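You operate a simulated robot arm through the tools that you are given. There is no shell and no other tool. Be economical: measure what you need, move in short steps, check, and stop when the job is done.

You are at the controls of a simulated two-armed robot. One attempt, no reset.

JOB
Put the white block on the steel deck of the left bench. Open the blue drawer, fetch the blue rag from the top of the brown bench and set it in the tray of the blue drawer, then shut the drawer. Take the cap off the oil bottle labelled "air oil" on the front of the left bench and lay it down there. Put the black pin from the back board of the left bench on top of the small seals box and the silver pin on the steel deck of the left bench. Put the small filter box on the back board of the right bench away on the shelf of the green table. Do these in any order. Set down upright: white block, small filter box.

Only the result counts: the job must be done as asked and must still hold three seconds after the hand-in. Knocking over, shifting, dropping, spilling or breaking anything else fails it. Lids that push on must go on centred and level and be pressed home; caps that screw on are set level and turned clockwise until they are tight.

ROBOT AND FRAMES
Two 7-joint arms with two-finger parallel grippers on one trunk, on a base that drives. Base frame: it is fixed to the floor where the robot stands at the start and does not move with it; the origin is under the middle of the robot, x ahead of it, y to its left, z up; the surface under the hand at the start is at about z = 840. Units: mm, rad, N and s.
The left shoulder is at the start at [60, 143, 926], the right one opposite. With the tool pointing down near the work surface each hand reaches from about 320 to 740 mm from the robot's upright axis, wherever it stands, measured 20 degrees to its own side. Places, roughly: blue drawer [800, 4200, 700]; oil bottle [-1250, 3000, 1000]; pin [-2500, 1500, 1000]; rag [750, 1500, 750]; shelf of the green table [-4300, 5900, 300]; small filter box [-2750, 4500, 750]; small seals box [-2250, 1500, 750]; steel deck of the left bench [-1900, 2100, 800]; tray of the blue drawer [900, 4200, 700]; white block (8x4x5 cm) [500, 100, 900]. Payload 1.57 kg a hand.
The TCP of each hand is the grasp point between the finger pads, 30 mm short of the fingertips. In the tool frame z runs along the fingers and y along their closing line. The gripper opens to 110 mm. The fingers are 24 mm wide and 12 mm thick; the gripper's body (48 by 112 mm) begins 78 mm behind the TCP.
Orientation is that of the tool frame in the base frame, as a unit quaternion [x, y, z, w]. With the fingers straight down and closing along the base's y, the tool's x points along the base's -x, its y along +y and its z along -z.

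CONTROLS
- The arms move only by the tool apply_moves. It takes "left_commands", "right_commands" or both (then of equal length, played together; a hand with none holds still); each is a list of rows, each a list of 3 entries, a list of its own where there are three numbers: the turn, a rotation vector about the tool's x, y, z in units of 180 degrees (1.0 is 180 degrees), then the shift along the tool's x, y, z in units of 500 mm (1.0 is 500 mm), then the opening, from 0 (shut) to 1 (fully open). In form: [[[ax, ay, az], [x, y, z], jaw], ...]. A call has 1 to 12 rows; each row is the pose to reach, as a shift and turn from the pose commanded when the call began, along the tool's axes at that moment. A call with a number of a shift or a turn outside -1 to 1 is refused whole. A row lasts 0.2 s, in which the tool goes at most 50 mm and 0.15 rad; a call with a longer step from one row to the next is refused whole, and so is a gripper value outside its range. A pose out of reach is approached as far as the arm can. The call stops where the force on the tool passes 40 N (or 10 N more than at its start, if that is more) or the arm is blocked; 0.2 s more then pass. Each finger travels about 45 mm/s and halts on what it meets, pressing with about 23 N; the grip force reading is that of the motor and also rises with nothing between the fingers. The clock runs only during rows and for 0.2 s after the last one: add rows that repeat a pose to give the fingers time. The reply holds the time, the measured pose of the TCP, the force on the tool along the base axes, the opening and the grip force, in the units named above and with some noise, with the torque about the TCP (base axes, N m) and any sound that the robot's microphone picked up.
- Cameras (640 x 400 px; columns grow to the right, rows downward): "scene" is now at [43.6, 26.8, 1538.2]; the picture's right is [0.33, -0.94, 0.00], its down [-0.71, -0.24, -0.67] and it looks along [0.63, 0.22, -0.75] (base axes); focal length 254 px, centre (320, 200). "left" rides on the left gripper at [70, -16, -141] in its tool frame; the picture's right is [0.23, 0.97, 0.00], its down [-0.86, 0.20, -0.48] and it looks along [-0.47, 0.11, 0.88] (tool axes); focal length 222 px, centre (320, 200). "right" rides on the right gripper at [70, 16, -141] in its tool frame; the picture's right is [-0.23, 0.97, 0.00], its down [-0.86, -0.20, -0.48] and it looks along [-0.47, -0.11, 0.88] (tool axes); focal length 222 px, centre (320, 200). There is no depth. A picture from a camera that has moved, and an enlarged one, comes with that camera's place and axes in the base frame and with its lens.
- snapshot(camera): a new picture of that camera. It takes no simulated time.
- raise_lower(by): slides the trunk up (or, below 0, down) by that many mm; the arms and the scene camera ride with it, the base frame stays. It gives what a move gives, with no picture.
- base_move(legs): drives the robot by 1 to 6 legs, each [ahead, left, turn to the left] in mm, mm and rad, along the robot's own axes; the way and the turn of a leg run together, so that a leg with both is an arc; at most 1500 mm and 3.142 rad a leg. The arms and the cameras ride along, it lands a little off, and it stops where it bumps. It gives what a move gives.
- turn_head(pan, tilt): turns the head with the scene camera to pan (to the left, within 1.501 rad either way) and tilt (down, from -0.506 to 1.204), counted from straight ahead of the robot. It gives what a move gives.
- close_up(camera, box): a new picture of the part [left, top, right, bottom] of that camera's present view, enlarged. It takes no simulated time.
- finish_job(): hands the job in; it is judged then, once.

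Work in short steps. Places have to be worked out from the pictures, the camera data and where the tool is seen: move nearer, look again, correct. Check each grasp and each placing, and mend what went wrong. You have 196 turns and 192 pictures in all, those below and enlarged ones among them. Open the grippers and draw the arms clear of the work before you hand the job in, unless the task says otherwise; then end with one line.

The tools are called as a command line: name --argument value ..., lists and objects as JSON in quotes. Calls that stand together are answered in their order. apply_moves: Moves the arms, as the interface text tells. Its arguments: {"type":"object","properties":{"left_commands":{"type":"array","items":{"type":"array"}},"right_commands":{"type":"array","items":{"type":"array"}}},"required":[]} The other tools are called the same way: raise_lower (by) slides the trunk up or down; base_move (legs) drives the base; turn_head (pan, tilt) turns the head that bears the scene camera; snapshot (camera) takes a picture; close_up (camera, box) takes an enlarged picture of a part of a camera's view; finish_job () hands the job in.

At the start:

```text
time: 0.0
left_tcp_pos: [359.1, 289.8, 1119.2]
left_tool_rot: [0.0, 1.0, 0.0, -0.001]
left_contact_force: [0.2, 0.7, -0.2]
left_moment: [0.0, -0.01, 0.04]
left_grip_width: 110.0
left_grip_force: 0.0
right_tcp_pos: [389.6, -7.9, 1121.3]
right_tool_rot: [0.0, 1.0, 0.0, 0.001]
right_contact_force: [0.0, -0.5, 0.1]
right_moment: [0.0, 0.01, 0.0]
right_grip_width: 109.9
right_grip_force: 0.1
trunk travel left (down, up): [-525.0, 65.0]
robot x, y, heading: [-2.5, -1.4, 0.003]
head pan, tilt: [0.333, 0.843]
```

scene: 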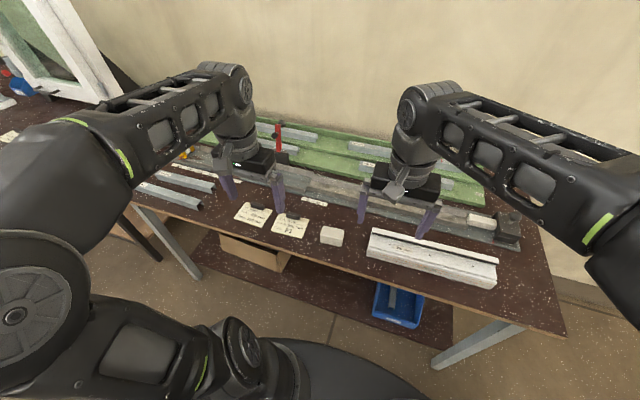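
right: 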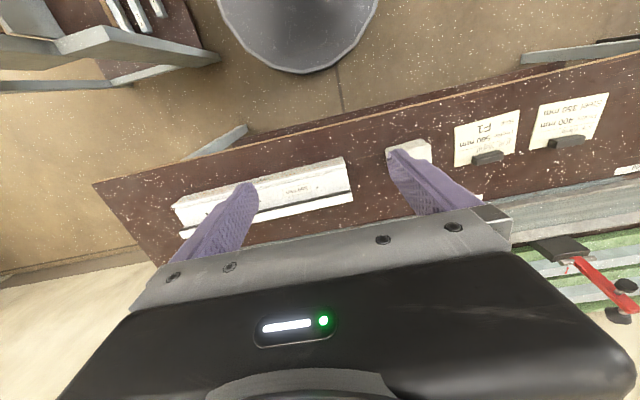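
left: 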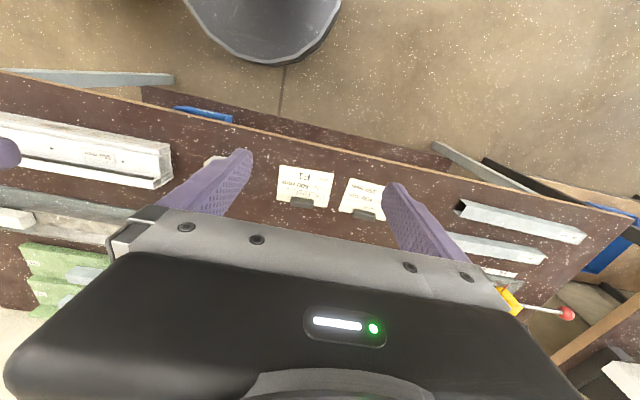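

I judge the white block at about [460, 138]. I'll enlarge the views to get its shape and orientation.

close_up --camera "scene" --box '[280, 200, 380, 262]'

close_up --camera "right" --box '[340, 100, 500, 200]'

```text
6.40 times, centred on (330, 231) of scene
camera zoom: at [43.6, 26.8, 1538.2], right [0.33, -0.94, 0.0], down [-0.71, -0.24, -0.67], along [0.63, 0.22, -0.75], focal length 1625 px, centre (256, 2)
```

zoom: 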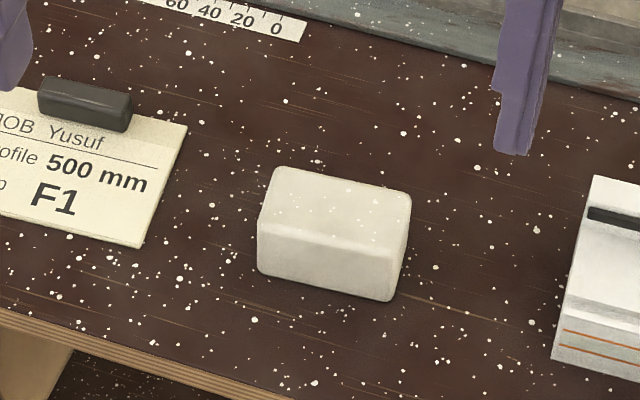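

```text
4.00 times, centred on (420, 150) of right
camera zoom: at [320.9, 6.8, 1262.0], right [0.23, 0.97, 0.0], down [0.85, -0.2, 0.48], along [0.47, -0.11, -0.88], focal length 888 px, centre (-80, 400)
```

zoom: 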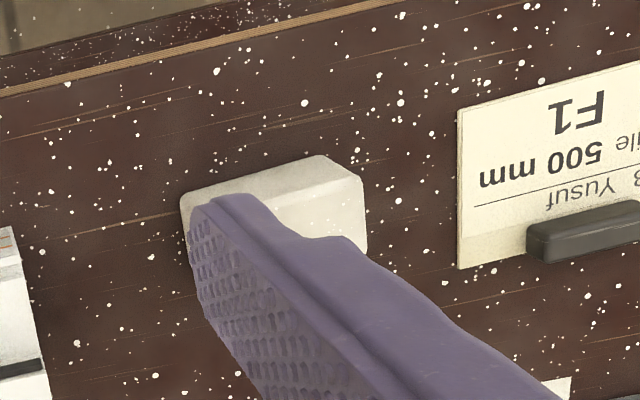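

The block is about 70 mm along y and 37 mm along x, 42 mm high, centred near [482, 138], and turned about +0.13 rad. I'll move the right hand above it and look.

apply_moves --right_commands '[[[0, 0, -0.007], [-0.031, 0.049, 0.054], 1], [[0, 0, -0.014], [-0.062, 0.097, 0.107], 1], [[0, 0, -0.021], [-0.093, 0.146, 0.161], 1], [[0, 0, -0.028], [-0.123, 0.195, 0.215], 1], [[0, 0, -0.035], [-0.154, 0.243, 0.268], 1], [[0, 0, -0.041], [-0.185, 0.292, 0.322], 1], [[0, 0, -0.041], [-0.185, 0.292, 0.322], 1]]'

snapshot --camera "right"

snapshot --camera "scene"

```text
time: 1.6
left_tcp_pos: [360.1, 288.0, 1120.1]
left_tool_rot: [0.0, 1.0, 0.0, 0.0]
left_contact_force: [0.3, 1.0, -0.4]
left_moment: [-0.01, -0.01, -0.02]
left_grip_width: 109.9
left_grip_force: 0.0
right_tcp_pos: [483.2, 136.5, 959.4]
right_tool_rot: [-0.064, 0.998, 0.001, 0.001]
right_contact_force: [0.3, 0.4, 0.0]
right_moment: [0.01, -0.02, -0.02]
right_grip_width: 110.2
right_grip_force: 0.1
trunk travel left (down, up): [-525.0, 65.0]
robot x, y, heading: [2.2, -0.5, -0.003]
head pan, tilt: [0.333, 0.843]
```

```text
186 pictures are left
camera right: at [412.3, 143.7, 1101.0], right [0.1, 0.99, 0.0], down [0.87, -0.09, 0.48], along [0.48, -0.05, -0.88], focal length 222 px, centre (320, 200)
```

right: 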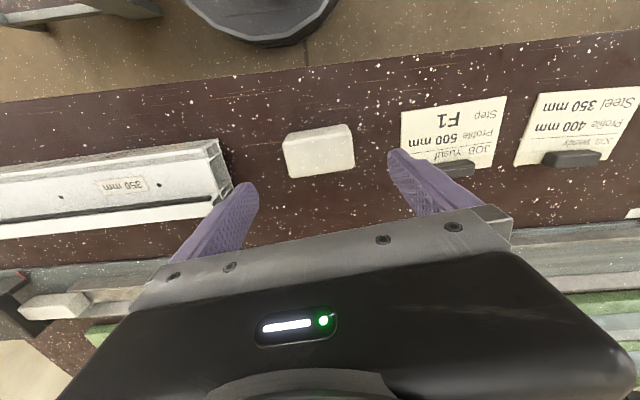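

```text
185 pictures are left
camera scene: at [43.2, 26.4, 1538.2], right [0.33, -0.94, 0.0], down [-0.71, -0.24, -0.67], along [0.63, 0.22, -0.75], focal length 254 px, centre (320, 200)
```

scene: 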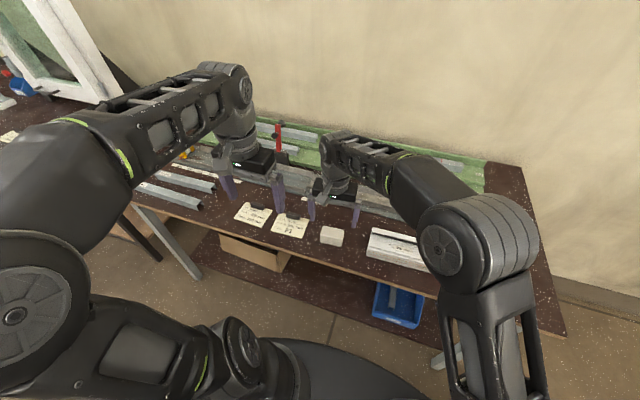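

The block is centred between the fingers, near [477, 136]. I'll go straight down to z of about 878 and close.

apply_moves --right_commands '[[[0, 0, 0], [0.01, 0, 0.08], 1], [[0, 0, 0], [0.01, 0, 0.13], 1], [[0, 0, 0], [0.01, 0, 0.163], 1], [[0, 0, 0], [0.01, 0, 0.163], 0.4], [[0, 0, 0], [0.01, 0, 0.163], 0.4], [[0, 0, 0], [0.01, 0, 0.163], 0.4], [[0, 0, 0], [0.01, 0, 0.163], 0.4]]'

snapshot --camera "right"

```text
time: 3.2
left_tcp_pos: [359.5, 288.2, 1119.7]
left_tool_rot: [-0.001, 1.0, 0.0, 0.0]
left_contact_force: [0.6, 0.6, -0.4]
left_moment: [0.0, -0.02, -0.02]
left_grip_width: 110.2
left_grip_force: 0.1
right_tcp_pos: [478.8, 135.6, 877.4]
right_tool_rot: [-0.065, 0.998, 0.001, 0.001]
right_contact_force: [0.5, 0.3, 0.9]
right_moment: [0.01, 0.02, -0.03]
right_grip_width: 70.7
right_grip_force: 22.5
trunk travel left (down, up): [-525.0, 65.0]
robot x, y, heading: [-5.7, 0.3, -0.003]
head pan, tilt: [0.333, 0.843]
```

```text
184 pictures are left
camera right: at [407.7, 142.6, 1019.1], right [0.1, 0.99, 0.0], down [0.87, -0.09, 0.48], along [0.48, -0.05, -0.88], focal length 222 px, centre (320, 200)
```

right: 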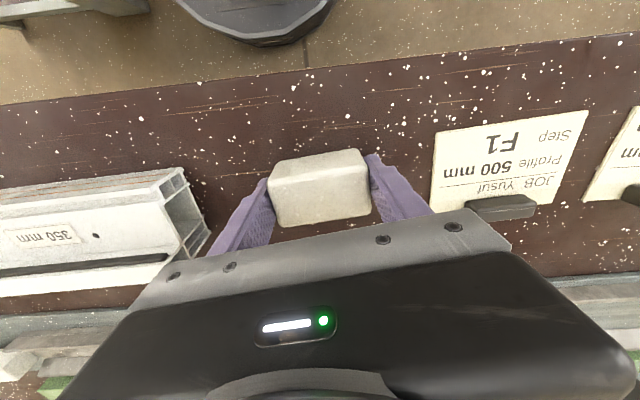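

The block is gripped at 70.7 mm. I'll lift it and draw it in to a carrying pose.

apply_moves --right_commands '[[[0, 0, 0], [0, 0, -0.08], 0.4], [[0, 0, 0], [0, 0, -0.17], 0.4], [[0, 0, 0.01], [0.06, -0.04, -0.24], 0.4], [[0, 0, 0.02], [0.11, -0.1, -0.3], 0.4], [[0, 0, 0.03], [0.17, -0.16, -0.35], 0.4], [[0, 0, 0.041], [0.21, -0.22, -0.41], 0.4], [[0, 0, 0.041], [0.21, -0.3, -0.45], 0.4], [[0, 0, 0.041], [0.21, -0.3, -0.45], 0.4]]'

turn_head --pan 1.5 --tilt 0.35

snapshot --camera "scene"

snapshot --camera "right"

```text
refused: row 3 steps farther than a row can; nothing moved
```

```text
time: 4.6
left_tcp_pos: [360.0, 289.8, 1118.8]
left_tool_rot: [0.0, 1.0, 0.0, -0.001]
left_contact_force: [0.2, 0.3, -0.5]
left_moment: [0.0, 0.02, -0.02]
left_grip_width: 110.0
left_grip_force: 0.1
right_tcp_pos: [478.2, 136.2, 878.5]
right_tool_rot: [-0.065, 0.998, 0.0, 0.001]
right_contact_force: [-1.1, 0.8, -0.4]
right_moment: [-0.03, 0.04, 0.04]
right_grip_width: 70.5
right_grip_force: 22.6
trunk travel left (down, up): [-525.0, 65.0]
robot x, y, heading: [-1.5, -1.8, 0.0]
head pan, tilt: [1.499, 0.351]
```

```text
183 pictures are left
camera scene: at [-23.7, 94.0, 1581.2], right [1.0, -0.07, 0.0], down [-0.03, -0.34, -0.94], along [0.07, 0.94, -0.34], focal length 254 px, centre (320, 200)
```

scene: 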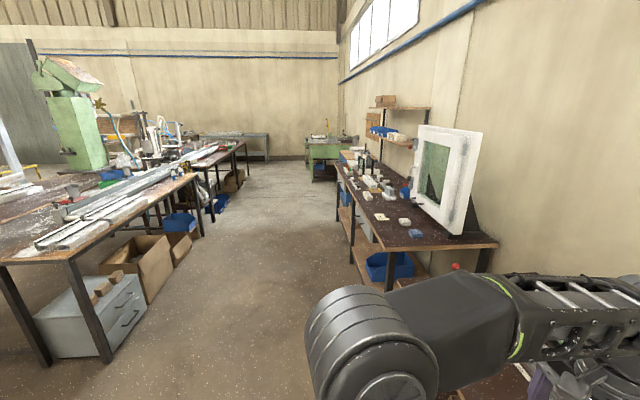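

```text
182 pictures are left
camera right: at [407.7, 142.7, 1019.2], right [0.1, 0.99, 0.0], down [0.87, -0.09, 0.48], along [0.48, -0.05, -0.88], focal length 222 px, centre (320, 200)
```

right: 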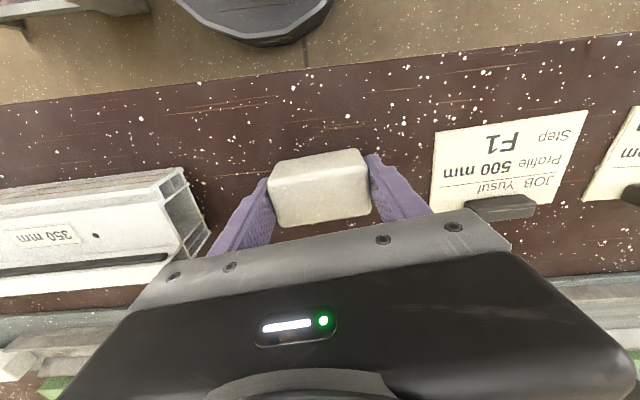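

The lift was refused because a step was too long. The view shows the left bench edge at x of about -1300, with y running 1400 to 3130, and an aisle in front of it. I'll retry the lift with smaller steps.

apply_moves --right_commands '[[[0, 0, 0], [0, 0, -0.08], 0.4], [[0, 0, 0], [0, 0, -0.17], 0.4], [[0, 0, 0], [0.04, -0.04, -0.24], 0.4], [[0, 0, 0.01], [0.08, -0.09, -0.3], 0.4], [[0, 0, 0.02], [0.12, -0.14, -0.36], 0.4], [[0, 0, 0.03], [0.16, -0.19, -0.42], 0.4], [[0, 0, 0.04], [0.19, -0.24, -0.46], 0.4], [[0, 0, 0.041], [0.21, -0.3, -0.48], 0.4], [[0, 0, 0.041], [0.21, -0.3, -0.48], 0.4]]'

snapshot --camera "right"

```text
time: 6.6
left_tcp_pos: [359.4, 288.7, 1119.6]
left_tool_rot: [0.0, 1.0, 0.0, 0.0]
left_contact_force: [0.6, -1.4, 0.1]
left_moment: [0.0, 0.02, 0.01]
left_grip_width: 110.2
left_grip_force: 0.2
right_tcp_pos: [392.5, -26.1, 1117.5]
right_tool_rot: [0.0, 1.0, 0.001, 0.0]
right_contact_force: [0.0, 0.6, -0.1]
right_moment: [0.01, 0.0, 0.0]
right_grip_width: 43.9
right_grip_force: 0.0
trunk travel left (down, up): [-525.0, 65.0]
robot x, y, heading: [2.8, 1.1, 0.001]
head pan, tilt: [1.499, 0.351]
```

```text
181 pictures are left
camera right: at [323.7, -9.9, 1259.1], right [0.23, 0.97, 0.0], down [0.85, -0.2, 0.48], along [0.47, -0.11, -0.88], focal length 222 px, centre (320, 200)
```

right: 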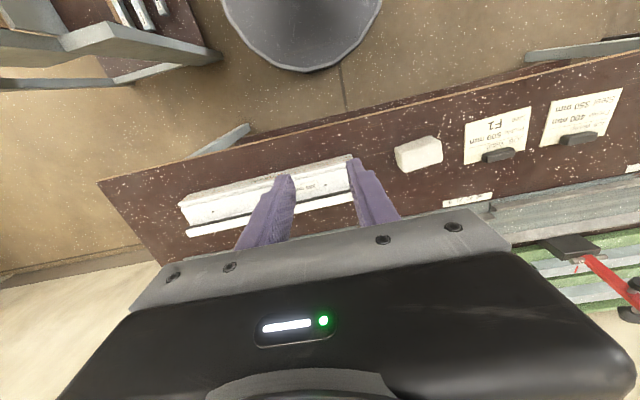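

The right hand slipped off and the block is still in place near [477, 132]. I'll use the left hand with a better grip across the short side, turned about -83 degrees.

apply_moves --left_commands '[[[0, 0, 0.046], [-0.024, -0.031, 0.032], 1], [[0, 0, 0.092], [-0.047, -0.062, 0.064], 1], [[0, 0, 0.138], [-0.07, -0.093, 0.096], 1], [[0, 0, 0.184], [-0.094, -0.124, 0.128], 1], [[0, 0, 0.23], [-0.118, -0.155, 0.16], 1], [[0, 0, 0.276], [-0.141, -0.186, 0.192], 1], [[0, 0, 0.322], [-0.165, -0.217, 0.224], 1], [[0, 0, 0.368], [-0.188, -0.248, 0.256], 1], [[0, 0, 0.414], [-0.212, -0.279, 0.288], 1], [[0, 0, 0.46], [-0.235, -0.31, 0.32], 1], [[0, 0, 0.46], [-0.235, -0.31, 0.32], 1]]' --right_commands '[[[0, 0, 0], [0, -0.03, 0], 1], [[0, 0, 0], [0, -0.06, 0], 1], [[0, 0, 0], [0, -0.1, 0], 1], [[0, 0, 0], [0, -0.15, 0], 1], [[0, 0, 0], [0, -0.2, 0], 1], [[0, 0, 0], [0, -0.24, 0], 1], [[0, 0, 0], [0, -0.28, 0], 1], [[0, 0, 0], [0, -0.3, 0], 1], [[0, 0, 0], [0, -0.3, 0], 1], [[0, 0, 0], [0, -0.3, 0], 1], [[0, 0, 0], [0, -0.3, 0], 1]]'

snapshot --camera "left"

```text
time: 9.0
left_tcp_pos: [477.0, 134.2, 960.0]
left_tool_rot: [0.662, 0.75, 0.0, 0.0]
left_contact_force: [-0.5, 0.4, -0.2]
left_moment: [0.0, -0.02, -0.01]
left_grip_width: 109.8
left_grip_force: 0.1
right_tcp_pos: [392.4, -175.3, 1116.9]
right_tool_rot: [-0.001, 1.0, 0.0, 0.001]
right_contact_force: [0.2, -0.1, -0.4]
right_moment: [-0.03, 0.0, -0.03]
right_grip_width: 110.2
right_grip_force: 0.0
trunk travel left (down, up): [-525.0, 65.0]
robot x, y, heading: [0.0, -1.4, -0.0]
head pan, tilt: [1.499, 0.351]
```

```text
180 pictures are left
camera left: at [452.0, 199.4, 1100.3], right [0.94, 0.35, 0.0], down [0.3, -0.82, 0.48], along [0.17, -0.45, -0.88], focal length 222 px, centre (320, 200)
```

left: 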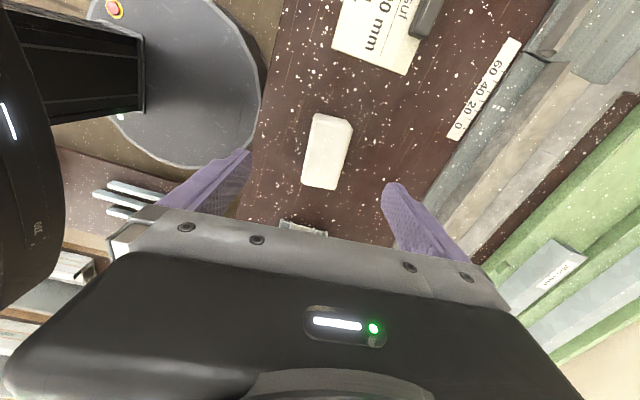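

The block centre shows near [480, 141], so I'll shift slightly and go down to z 874. Then I'll close fully and lift gently.

apply_moves --left_commands '[[[0, 0, 0], [0.01, 0.006, 0.08], 1], [[0, 0, 0], [0.01, 0.006, 0.14], 1], [[0, 0, 0], [0.01, 0.006, 0.172], 1], [[0, 0, 0], [0.01, 0.006, 0.172], 0], [[0, 0, 0], [0.01, 0.006, 0.172], 0], [[0, 0, 0], [0.01, 0.006, 0.172], 0], [[0, 0, 0], [0.01, 0.006, 0.172], 0], [[0, 0, 0], [0.01, 0.006, 0.172], 0], [[0, 0, 0], [0.01, 0.006, 0.172], 0], [[0, 0, 0], [0.01, 0.006, 0.17], 0], [[0, 0, 0], [0.01, 0.006, 0.15], 0], [[0, 0, 0], [0.01, 0.006, 0.12], 0]]'

snapshot --camera "left"

```text
time: 11.6
left_tcp_pos: [479.3, 139.3, 900.4]
left_tool_rot: [0.661, 0.75, 0.0, 0.001]
left_contact_force: [-0.3, 0.7, -1.0]
left_moment: [0.01, -0.02, 0.01]
left_grip_width: 39.9
left_grip_force: 23.5
right_tcp_pos: [393.4, -175.9, 1116.6]
right_tool_rot: [-0.001, 1.0, -0.001, 0.001]
right_contact_force: [-0.2, -1.0, 0.4]
right_moment: [-0.01, 0.0, -0.02]
right_grip_width: 110.2
right_grip_force: 0.1
trunk travel left (down, up): [-525.0, 65.0]
robot x, y, heading: [-2.5, 2.4, -0.001]
head pan, tilt: [1.499, 0.351]
```

```text
179 pictures are left
camera left: at [454.4, 205.4, 1040.4], right [0.94, 0.35, 0.0], down [0.31, -0.82, 0.48], along [0.17, -0.45, -0.88], focal length 222 px, centre (320, 200)
```

left: 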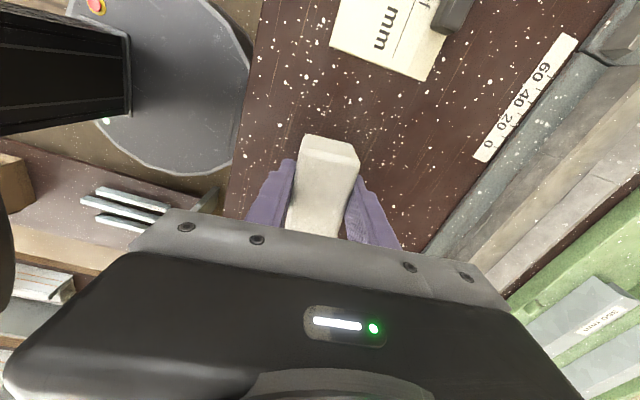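

The block is held at 39.9 mm. I'll lift it higher and draw it in.

apply_moves --left_commands '[[[0, 0, 0], [0, 0, -0.04], 0], [[0, 0, 0], [0, 0, -0.09], 0], [[0, 0, 0], [0, 0, -0.15], 0], [[0, 0, 0], [0, 0, -0.22], 0], [[0, 0, 0], [0.036, -0.04, -0.28], 0], [[0, 0, 0], [0.07, -0.08, -0.34], 0], [[0, 0, 0], [0.1, -0.12, -0.39], 0], [[0, 0, 0], [0.13, -0.15, -0.43], 0], [[0, 0, 0], [0.144, -0.183, -0.46], 0], [[0, 0, 0], [0.144, -0.183, -0.46], 0]]'

snapshot --camera "left"

```text
time: 13.8
left_tcp_pos: [383.8, 199.4, 1123.0]
left_tool_rot: [0.662, 0.75, -0.002, 0.0]
left_contact_force: [0.8, 1.4, -1.1]
left_moment: [-0.01, 0.04, 0.03]
left_grip_width: 39.8
left_grip_force: 22.7
left hand out of reach, approached as far as the arm can: row 8, 9, 10
right_tcp_pos: [394.7, -173.4, 1117.3]
right_tool_rot: [0.0, 1.0, 0.0, 0.0]
right_contact_force: [0.3, 0.0, -0.2]
right_moment: [-0.06, 0.02, -0.01]
right_grip_width: 109.9
right_grip_force: 0.0
trunk travel left (down, up): [-525.0, 65.0]
robot x, y, heading: [-0.5, -1.2, -0.0]
head pan, tilt: [1.499, 0.351]
```

```text
178 pictures are left
camera left: at [359.1, 266.2, 1263.2], right [0.94, 0.35, 0.0], down [0.31, -0.82, 0.48], along [0.16, -0.45, -0.88], focal length 222 px, centre (320, 200)
```

left: 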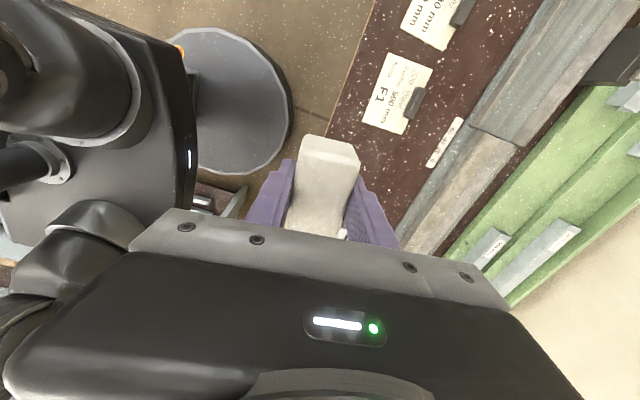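

The block is held. I'll back away from the bench, turn left, and survey the left bench.

base_move --legs '[[-500, 0, 0], [0, 0, 1.571]]'

turn_head --pan 0.5 --tilt 0.35

snapshot --camera "scene"

```text
time: 20.6
left_tcp_pos: [-699.4, 380.6, 1124.3]
left_tool_rot: [-0.067, 0.998, 0.0, 0.0]
left_contact_force: [0.0, 0.1, -0.4]
left_moment: [0.0, -0.02, -0.04]
left_grip_width: 39.8
left_grip_force: 23.2
right_tcp_pos: [-325.6, 392.1, 1117.7]
right_tool_rot: [0.71, -0.704, 0.0, 0.0]
right_contact_force: [0.1, -0.6, -0.5]
right_moment: [-0.01, 0.01, 0.05]
right_grip_width: 110.2
right_grip_force: 0.0
trunk travel left (down, up): [-525.0, 65.0]
robot x, y, heading: [-499.2, 0.8, 1.582]
head pan, tilt: [1.499, 0.351]
```

```text
time: 21.8
left_tcp_pos: [-699.1, 379.5, 1123.8]
left_tool_rot: [-0.067, 0.998, 0.0, 0.0]
left_contact_force: [-0.1, 0.1, -0.8]
left_moment: [0.01, 0.03, -0.01]
left_grip_width: 39.7
left_grip_force: 23.2
right_tcp_pos: [-325.8, 393.4, 1117.5]
right_tool_rot: [0.71, -0.704, -0.001, -0.001]
right_contact_force: [-0.5, 0.2, 0.1]
right_moment: [-0.02, -0.03, 0.0]
right_grip_width: 110.3
right_grip_force: 0.0
trunk travel left (down, up): [-525.0, 65.0]
robot x, y, heading: [-495.8, -0.4, 1.576]
head pan, tilt: [0.499, 0.351]
```

```text
177 pictures are left
camera scene: at [-544.0, 51.9, 1581.2], right [0.87, 0.49, 0.0], down [0.17, -0.3, -0.94], along [-0.46, 0.82, -0.34], focal length 254 px, centre (320, 200)
```

scene: 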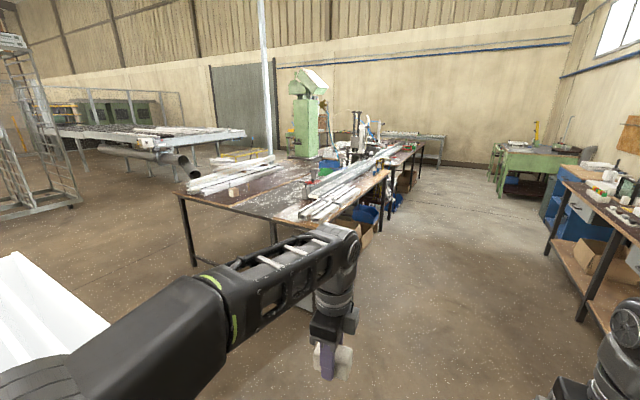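

The left bench spans roughly x -2730 to -1300 and y 1330 to 3130. I'll zoom in on it.

close_up --camera "scene" --box '[170, 60, 430, 240]'

close_up --camera "scene" --box '[280, 100, 420, 190]'

```text
2.22 times, centred on (300, 150) of scene
camera zoom: at [-544.0, 51.9, 1581.2], right [0.87, 0.49, 0.0], down [0.17, -0.3, -0.94], along [-0.46, 0.82, -0.34], focal length 564 px, centre (364, 311)
```

zoom: 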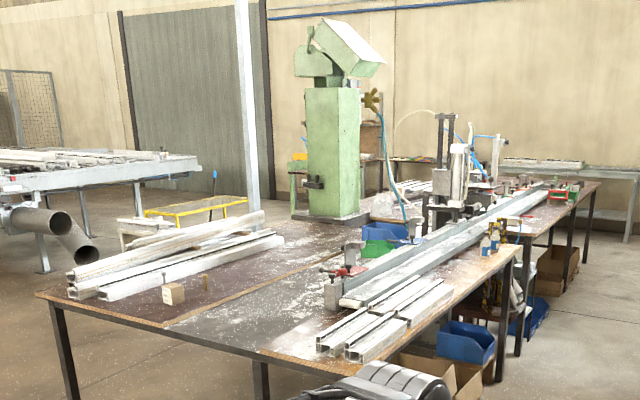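

```text
4.44 times, centred on (350, 145) of scene
camera zoom: at [-544.0, 51.9, 1581.2], right [0.87, 0.49, 0.0], down [0.17, -0.3, -0.94], along [-0.46, 0.82, -0.34], focal length 1128 px, centre (187, 444)
```

zoom: 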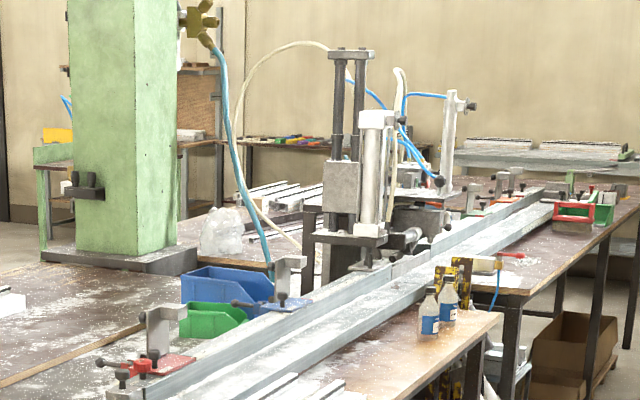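

A table or white object may be at the far left, so I'll look left before driving there.

turn_head --pan 1.3 --tilt 0.45

snapshot --camera "scene"

```text
time: 22.9
left_tcp_pos: [-699.3, 379.9, 1124.0]
left_tool_rot: [-0.066, 0.998, 0.0, 0.0]
left_contact_force: [0.2, 0.2, -0.4]
left_moment: [0.01, 0.0, -0.01]
left_grip_width: 39.9
left_grip_force: 23.5
right_tcp_pos: [-325.9, 393.2, 1117.3]
right_tool_rot: [0.71, -0.704, 0.0, 0.0]
right_contact_force: [0.7, 0.4, 0.4]
right_moment: [0.01, 0.01, -0.01]
right_grip_width: 110.0
right_grip_force: 0.0
trunk travel left (down, up): [-525.0, 65.0]
robot x, y, heading: [-498.6, -0.3, 1.577]
head pan, tilt: [1.3, 0.45]
```

```text
174 pictures are left
camera scene: at [-587.4, -5.6, 1572.1], right [0.26, 0.97, 0.0], down [0.42, -0.11, -0.9], along [-0.87, 0.23, -0.44], focal length 254 px, centre (320, 200)
```

scene: 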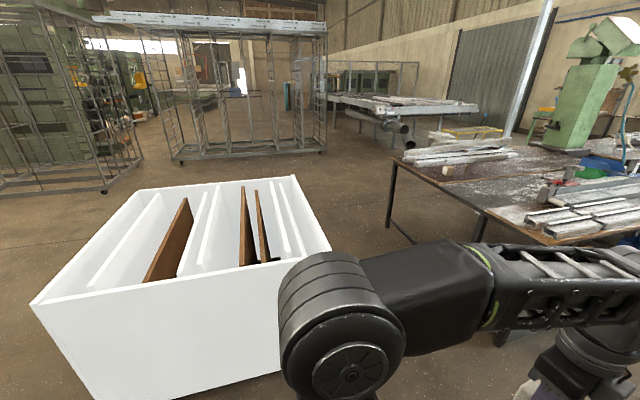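

A white crate occupies y below about 285, with the bench edge at about 1340. I'll drive ahead to y=870, then strafe left to x of about -2250.

base_move --legs '[[870, 0, -0.006], [0, 900, 0], [0, 850, 0]]'

turn_head --pan 0.2 --tilt 0.75

snapshot --camera "scene"

```text
time: 35.9
left_tcp_pos: [-2442.8, 1234.0, 1124.0]
left_tool_rot: [-0.069, 0.998, 0.0, 0.0]
left_contact_force: [0.1, 0.1, -1.0]
left_moment: [-0.01, -0.04, 0.01]
left_grip_width: 39.6
left_grip_force: 22.3
right_tcp_pos: [-2070.0, 1250.8, 1116.6]
right_tool_rot: [0.712, -0.702, 0.0, -0.001]
right_contact_force: [-0.5, 0.4, 0.5]
right_moment: [-0.02, -0.01, -0.02]
right_grip_width: 110.2
right_grip_force: 0.0
trunk travel left (down, up): [-525.0, 65.0]
robot x, y, heading: [-2236.3, 855.6, 1.584]
head pan, tilt: [1.3, 0.45]
```

```text
time: 37.3
left_tcp_pos: [-2443.4, 1233.2, 1124.3]
left_tool_rot: [-0.068, 0.998, 0.0, -0.001]
left_contact_force: [0.2, -0.1, -1.8]
left_moment: [0.01, -0.02, 0.0]
left_grip_width: 39.5
left_grip_force: 23.1
right_tcp_pos: [-2069.3, 1250.0, 1117.8]
right_tool_rot: [0.712, -0.702, -0.001, -0.001]
right_contact_force: [0.2, -0.8, -0.1]
right_moment: [-0.01, 0.0, 0.03]
right_grip_width: 110.0
right_grip_force: 0.1
trunk travel left (down, up): [-525.0, 65.0]
robot x, y, heading: [-2240.3, 856.9, 1.586]
head pan, tilt: [0.201, 0.75]
```

```text
173 pictures are left
camera scene: at [-2258.7, 906.4, 1545.6], right [0.98, 0.21, 0.0], down [0.14, -0.67, -0.73], along [-0.16, 0.71, -0.68], focal length 254 px, centre (320, 200)
```

scene: 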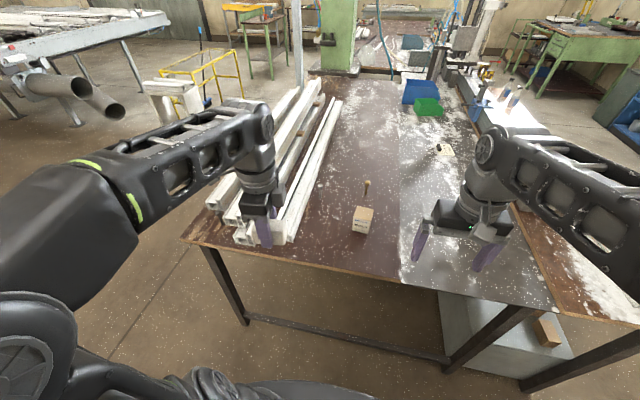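

The seals box and pins are in view on the bench, so I'll zoom in.

close_up --camera "scene" --box '[280, 130, 480, 255]'

close_up --camera "scene" --box '[330, 165, 400, 245]'

close_up --camera "scene" --box '[410, 130, 474, 170]'

```text
3.20 times, centred on (380, 192) of scene
camera zoom: at [-2258.7, 906.4, 1545.6], right [0.98, 0.21, 0.0], down [0.14, -0.67, -0.73], along [-0.16, 0.71, -0.68], focal length 812 px, centre (128, 224)
```

zoom: 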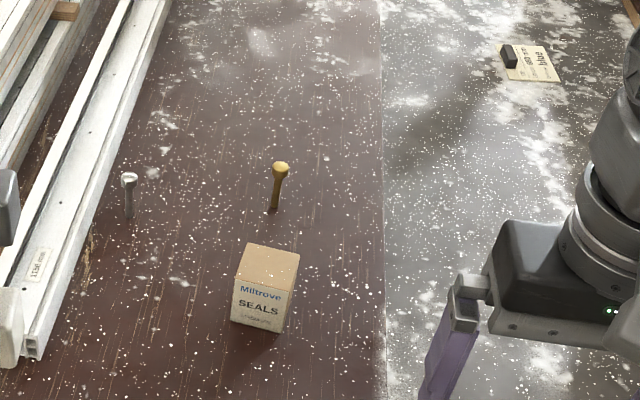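

```text
5.00 times, centred on (365, 205) of scene
camera zoom: at [-2258.7, 906.4, 1545.6], right [0.98, 0.21, 0.0], down [0.14, -0.67, -0.73], along [-0.16, 0.71, -0.68], focal length 1269 px, centre (95, 175)
```

zoom: 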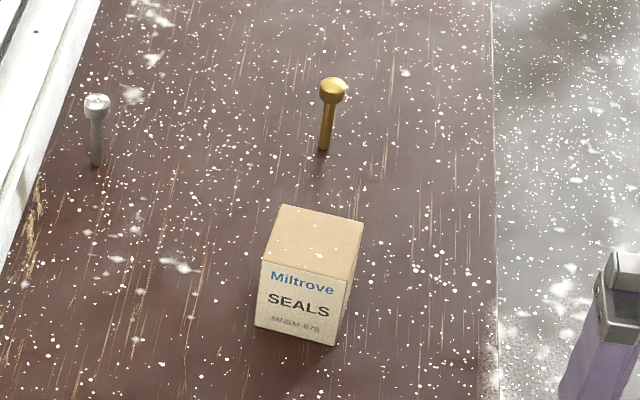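

```text
10.00 times, centred on (442, 150) of scene
camera zoom: at [-2258.7, 906.4, 1545.6], right [0.98, 0.21, 0.0], down [0.14, -0.67, -0.73], along [-0.16, 0.71, -0.68], focal length 2539 px, centre (-900, 700)
```

zoom: 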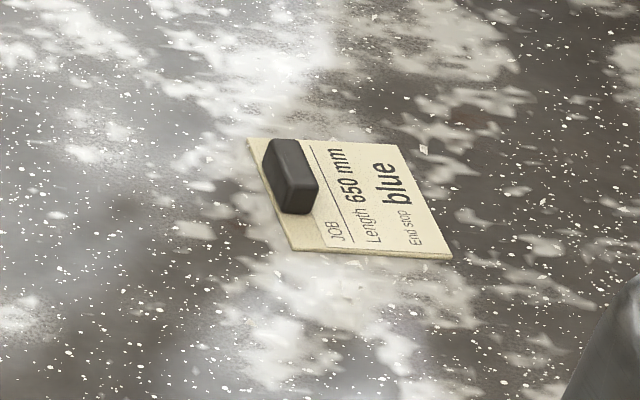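

I see a silver pin and a brass pin standing on the back board, plus the seals box. I haven't spotted the black pin yet. The deck lies at x greater than -2100, so I'll strafe right to place the block first and then look again.

base_move --legs '[[0, -350, -0.012]]'

turn_head --pan 0.3 --tilt 0.7

snapshot --camera "scene"

snapshot --camera "left"

```text
time: 39.5
left_tcp_pos: [-2089.1, 1239.2, 1123.2]
left_tool_rot: [-0.06, 0.998, 0.0, 0.0]
left_contact_force: [0.6, -1.0, -1.1]
left_moment: [-0.01, 0.02, 0.0]
left_grip_width: 39.7
left_grip_force: 23.5
right_tcp_pos: [-1714.8, 1246.5, 1118.1]
right_tool_rot: [-0.705, 0.709, 0.001, 0.0]
right_contact_force: [0.4, -0.6, -0.2]
right_moment: [0.04, 0.05, -0.01]
right_grip_width: 109.9
right_grip_force: 0.1
trunk travel left (down, up): [-525.0, 65.0]
robot x, y, heading: [-1894.5, 853.5, 1.562]
head pan, tilt: [0.201, 0.75]
```

```text
time: 40.2
left_tcp_pos: [-2089.7, 1237.7, 1123.6]
left_tool_rot: [-0.06, 0.998, 0.0, 0.0]
left_contact_force: [-1.0, -0.1, -1.2]
left_moment: [0.0, 0.0, 0.02]
left_grip_width: 39.8
left_grip_force: 23.4
right_tcp_pos: [-1716.2, 1247.2, 1117.9]
right_tool_rot: [-0.705, 0.709, 0.001, 0.001]
right_contact_force: [-0.3, 0.0, -0.7]
right_moment: [-0.01, 0.01, 0.03]
right_grip_width: 110.1
right_grip_force: 0.2
trunk travel left (down, up): [-525.0, 65.0]
robot x, y, heading: [-1891.3, 855.9, 1.567]
head pan, tilt: [0.3, 0.7]
```

```text
169 pictures are left
camera scene: at [-1919.8, 907.9, 1549.8], right [0.96, 0.29, 0.0], down [0.19, -0.62, -0.76], along [-0.22, 0.73, -0.64], focal length 254 px, centre (320, 200)
```

scene: 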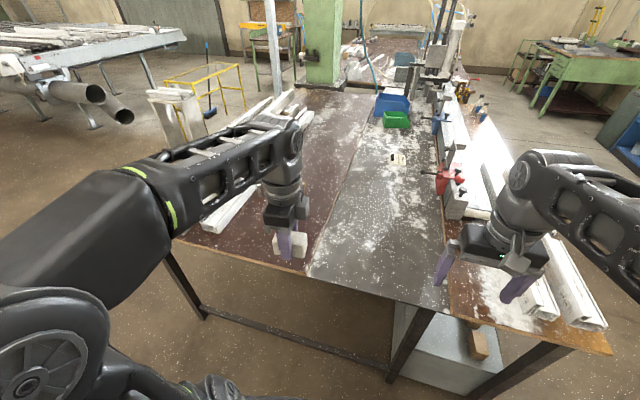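

```text
168 pictures are left
camera left: at [-2157.4, 1212.8, 1264.3], right [-0.34, 0.94, 0.0], down [0.82, 0.3, 0.48], along [0.45, 0.16, -0.88], focal length 222 px, centre (320, 200)
```

left: 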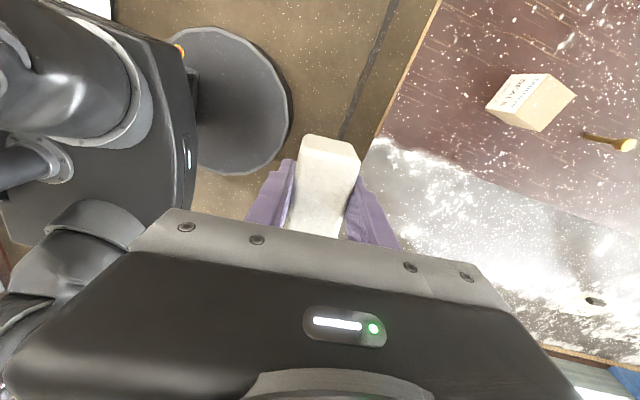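

The deck is clear around [-1960, 1480]. I'll carry the block over that point at z of about 930.

apply_moves --left_commands '[[[0, 0, 0], [-0.04, 0.056, 0.02], 0], [[0, 0, 0], [-0.08, 0.112, 0.06], 0], [[0, 0, 0], [-0.12, 0.168, 0.1], 0], [[0, 0, 0], [-0.16, 0.225, 0.15], 0], [[0, 0, 0], [-0.2, 0.281, 0.2], 0], [[0, 0, 0], [-0.24, 0.337, 0.25], 0], [[0, 0, 0], [-0.28, 0.393, 0.3], 0], [[0, 0, 0], [-0.316, 0.449, 0.35], 0], [[0, 0, 0], [-0.316, 0.449, 0.386], 0], [[0, 0, 0], [-0.316, 0.449, 0.386], 0]]'

snapshot --camera "left"

snapshot --camera "scene"

```text
time: 42.4
left_tcp_pos: [-1957.2, 1469.1, 929.6]
left_tool_rot: [-0.059, 0.998, 0.002, -0.001]
left_contact_force: [-0.9, 0.6, -1.0]
left_moment: [-0.02, 0.0, 0.04]
left_grip_width: 39.2
left_grip_force: 22.6
left hand out of reach, approached as far as the arm can: row 8, 9, 10
right_tcp_pos: [-1714.6, 1248.2, 1118.2]
right_tool_rot: [-0.705, 0.71, 0.0, 0.001]
right_contact_force: [0.4, 0.3, 0.6]
right_moment: [-0.01, 0.02, 0.0]
right_grip_width: 110.0
right_grip_force: 0.0
trunk travel left (down, up): [-525.0, 65.0]
robot x, y, heading: [-1893.7, 850.9, 1.567]
head pan, tilt: [0.3, 0.7]
```

```text
167 pictures are left
camera left: at [-2025.1, 1442.1, 1069.7], right [-0.34, 0.94, 0.0], down [0.83, 0.3, 0.48], along [0.45, 0.17, -0.88], focal length 222 px, centre (320, 200)
```

left: 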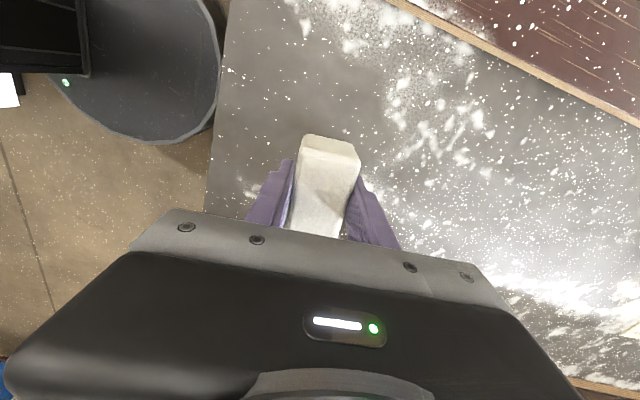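

```text
166 pictures are left
camera scene: at [-1919.6, 907.7, 1549.9], right [0.96, 0.29, 0.0], down [0.19, -0.62, -0.76], along [-0.22, 0.73, -0.64], focal length 254 px, centre (320, 200)
```

scene: 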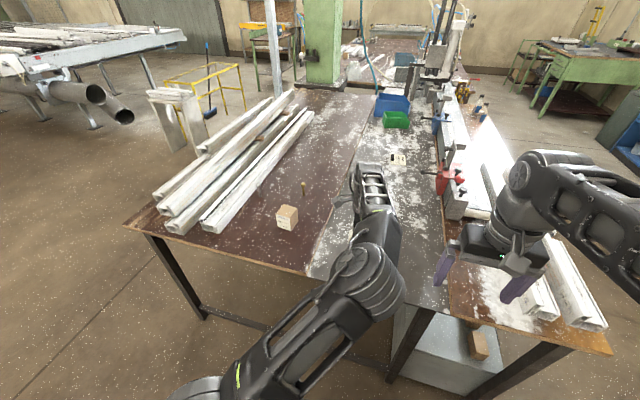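

The block is over a clear part of the deck. I'll lower it to just above the expected contact and watch the force.

apply_moves --left_commands '[[[0, 0, 0], [0.01, -0.01, 0.04], 0], [[0, 0, 0], [0.01, -0.01, 0.08], 0], [[0, 0, 0], [0.01, -0.01, 0.1], 0], [[0, 0, 0], [0.01, -0.01, 0.108], 0], [[0, 0, 0], [0.01, -0.01, 0.108], 0]]'

```text
time: 43.6
left_tcp_pos: [-1961.7, 1463.5, 874.7]
left_tool_rot: [-0.059, 0.998, 0.0, 0.0]
left_contact_force: [0.7, 0.3, -1.6]
left_moment: [0.0, -0.02, -0.01]
left_grip_width: 39.6
left_grip_force: 23.3
right_tcp_pos: [-1716.3, 1247.5, 1117.8]
right_tool_rot: [-0.705, 0.709, 0.001, 0.001]
right_contact_force: [0.2, -0.5, 0.3]
right_moment: [0.04, 0.02, -0.02]
right_grip_width: 110.3
right_grip_force: 0.1
trunk travel left (down, up): [-525.0, 65.0]
robot x, y, heading: [-1894.4, 857.0, 1.565]
head pan, tilt: [0.3, 0.7]
```

No contact yet. I'll keep going down in 2 mm steps.

apply_moves --left_commands '[[[0, 0, 0], [0, 0, 0.004], 0], [[0, 0, 0], [0, 0, 0.008], 0], [[0, 0, 0], [0, 0, 0.012], 0], [[0, 0, 0], [0, 0, 0.012], 0]]'

snapshot --camera "left"

```text
time: 44.6
left_tcp_pos: [-1962.7, 1461.6, 870.7]
left_tool_rot: [-0.06, 0.998, 0.0, 0.0]
left_contact_force: [-0.1, 0.3, -1.6]
left_moment: [-0.01, 0.01, 0.06]
left_grip_width: 39.6
left_grip_force: 23.3
right_tcp_pos: [-1715.7, 1246.3, 1117.4]
right_tool_rot: [-0.705, 0.709, 0.001, 0.0]
right_contact_force: [-0.6, -0.6, 0.4]
right_moment: [-0.01, 0.02, 0.02]
right_grip_width: 109.9
right_grip_force: 0.1
trunk travel left (down, up): [-525.0, 65.0]
robot x, y, heading: [-1893.6, 852.4, 1.567]
head pan, tilt: [0.3, 0.7]
```

```text
165 pictures are left
camera left: at [-2030.0, 1436.9, 1010.5], right [-0.34, 0.94, 0.0], down [0.83, 0.3, 0.48], along [0.45, 0.16, -0.88], focal length 222 px, centre (320, 200)
```

left: 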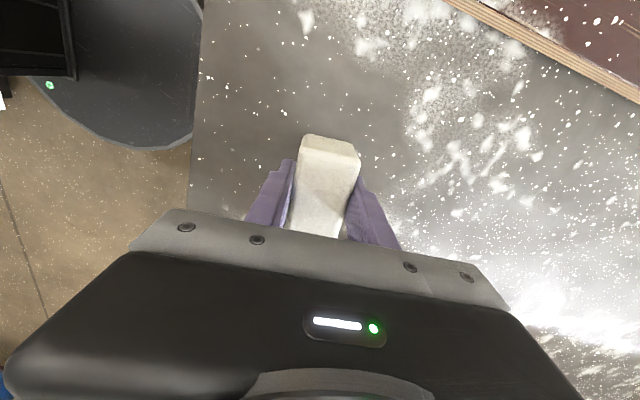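

Still no contact, so the deck is lower than I assumed. I'll continue down another 16 mm slowly.

apply_moves --left_commands '[[[0, 0, 0], [0, 0, 0.004], 0], [[0, 0, 0], [0, 0, 0.008], 0], [[0, 0, 0], [0, 0, 0.012], 0], [[0, 0, 0], [0, 0, 0.016], 0], [[0, 0, 0], [0, 0, 0.02], 0], [[0, 0, 0], [0, 0, 0.024], 0], [[0, 0, 0], [0, 0, 0.028], 0], [[0, 0, 0], [0, 0, 0.032], 0]]'

```text
time: 46.4
left_tcp_pos: [-1962.4, 1459.5, 855.9]
left_tool_rot: [-0.06, 0.998, 0.001, 0.0]
left_contact_force: [-0.6, -0.3, -2.4]
left_moment: [0.0, 0.03, 0.0]
left_grip_width: 39.9
left_grip_force: 22.9
right_tcp_pos: [-1715.8, 1247.5, 1117.8]
right_tool_rot: [-0.705, 0.709, 0.001, 0.001]
right_contact_force: [0.4, 0.1, -0.4]
right_moment: [0.03, 0.04, -0.03]
right_grip_width: 110.1
right_grip_force: 0.0
trunk travel left (down, up): [-525.0, 65.0]
robot x, y, heading: [-1895.5, 859.4, 1.565]
head pan, tilt: [0.3, 0.7]
```

apply_moves --left_commands '[[[0, 0, 0], [0, 0, 0.004], 0], [[0, 0, 0], [0, 0, 0.008], 0], [[0, 0, 0], [0, 0, 0.012], 0], [[0, 0, 0], [0, 0, 0.016], 0], [[0, 0, 0], [0, 0, 0.02], 0], [[0, 0, 0], [0, 0, 0.024], 0], [[0, 0, 0], [0, 0, 0.028], 0], [[0, 0, 0], [0, 0, 0.032], 0], [[0, 0, 0], [0, 0, 0.036], 0], [[0, 0, 0], [0, 0, 0.04], 0]]'

snapshot --camera "left"

```text
time: 47.8
left_tcp_pos: [-1961.4, 1458.1, 849.8]
left_tool_rot: [-0.059, 0.998, 0.006, 0.0]
left_contact_force: [-1.9, -8.3, 13.6]
left_moment: [-0.71, -0.03, -0.03]
left_grip_width: 39.8
left_grip_force: 23.4
left hand out of reach, approached as far as the arm can: row 1, 2, 3, 4, 5, 6, 7
right_tcp_pos: [-1715.2, 1245.5, 1117.2]
right_tool_rot: [-0.706, 0.709, 0.001, 0.001]
right_contact_force: [-0.3, -0.3, -0.2]
right_moment: [0.02, 0.01, 0.02]
right_grip_width: 110.0
right_grip_force: 0.2
trunk travel left (down, up): [-525.0, 65.0]
robot x, y, heading: [-1895.6, 859.3, 1.565]
head pan, tilt: [0.3, 0.7]
stopped in row 7 (left hand): the force on the tool passed its limit at 42 N (the readings are from after the stop); the commanded pose is now the measured one
```

```text
164 pictures are left
camera left: at [-2028.7, 1431.0, 989.5], right [-0.34, 0.94, 0.01], down [0.83, 0.29, 0.48], along [0.45, 0.17, -0.88], focal length 222 px, centre (320, 200)
```

left: 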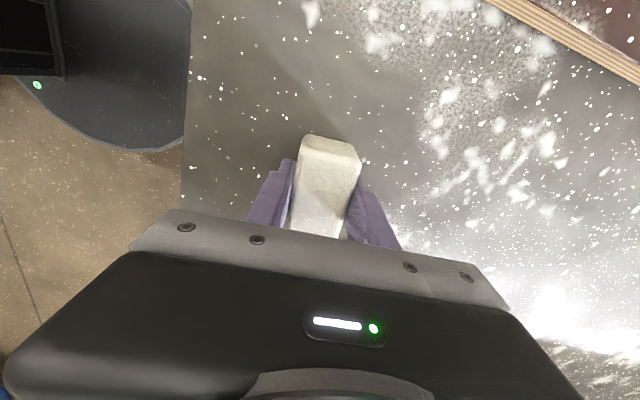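

Contact came at TCP z of about 850, so the deck is at about 816 and the block is resting on it. I'll open and lift straight up.

apply_moves --left_commands '[[[0, 0, 0], [0, 0, -0.002], 0.6], [[0, 0, 0], [0, 0, -0.002], 0.6], [[0, 0, 0], [0, 0, -0.002], 0.6], [[0, 0, 0], [0, 0, -0.05], 0.6], [[0, 0, 0], [0, 0, -0.14], 0.6], [[0, 0, 0], [0, 0, -0.23], 0.6], [[0, 0, 0], [0, 0, -0.32], 0.6], [[0, 0, 0], [0, 0, -0.4], 0.6]]'

snapshot --camera "left"

```text
time: 49.6
left_tcp_pos: [-1962.5, 1442.7, 1039.7]
left_tool_rot: [-0.059, 0.998, 0.008, 0.0]
left_contact_force: [0.2, -0.3, 0.7]
left_moment: [0.02, 0.03, -0.02]
left_grip_width: 66.2
left_grip_force: 0.2
left hand out of reach, approached as far as the arm can: row 8
right_tcp_pos: [-1715.7, 1246.6, 1118.2]
right_tool_rot: [-0.706, 0.709, 0.0, 0.0]
right_contact_force: [-0.2, -0.3, 0.2]
right_moment: [0.01, -0.01, 0.0]
right_grip_width: 110.1
right_grip_force: 0.0
trunk travel left (down, up): [-525.0, 65.0]
robot x, y, heading: [-1893.4, 856.8, 1.565]
head pan, tilt: [0.3, 0.7]
```

```text
163 pictures are left
camera left: at [-2029.9, 1415.1, 1179.6], right [-0.34, 0.94, 0.02], down [0.83, 0.29, 0.48], along [0.45, 0.18, -0.88], focal length 222 px, centre (320, 200)
```

left: 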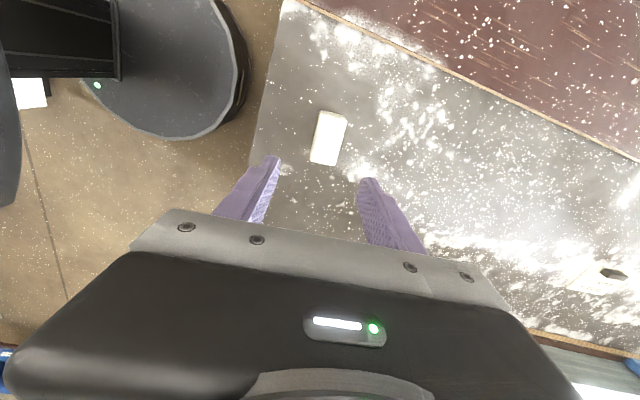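

The block stands on the deck. Next I'll search the back board for the black pin.

close_up --camera "scene" --box '[220, 80, 380, 180]'

close_up --camera "scene" --box '[180, 160, 340, 260]'

```text
4.00 times, centred on (300, 130) of scene
camera zoom: at [-1919.8, 907.1, 1549.8], right [0.96, 0.29, 0.0], down [0.19, -0.62, -0.77], along [-0.22, 0.73, -0.64], focal length 1016 px, centre (400, 480)
```

zoom: 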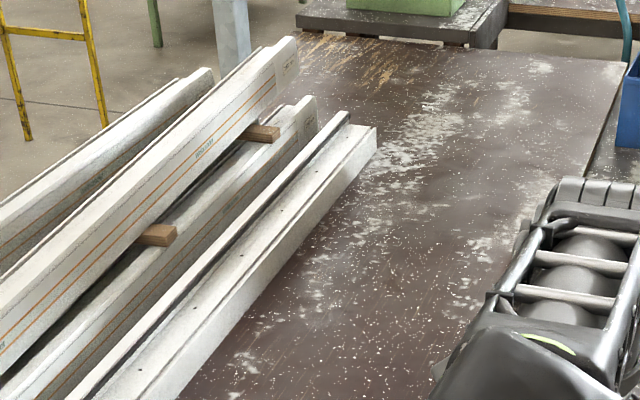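

```text
4.00 times, centred on (260, 210) of scene
camera zoom: at [-1919.8, 907.1, 1549.8], right [0.96, 0.29, 0.0], down [0.19, -0.62, -0.77], along [-0.22, 0.73, -0.64], focal length 1016 px, centre (560, 160)
```

zoom: 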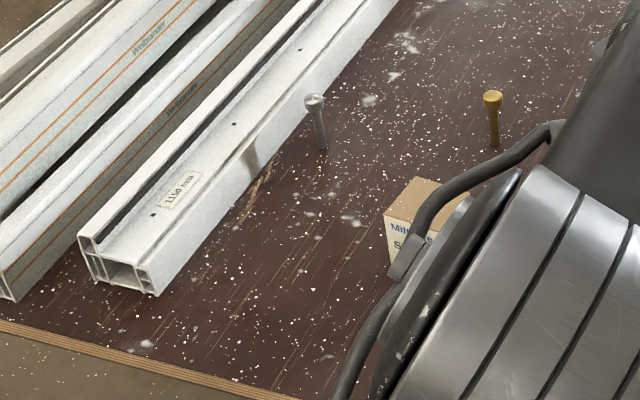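

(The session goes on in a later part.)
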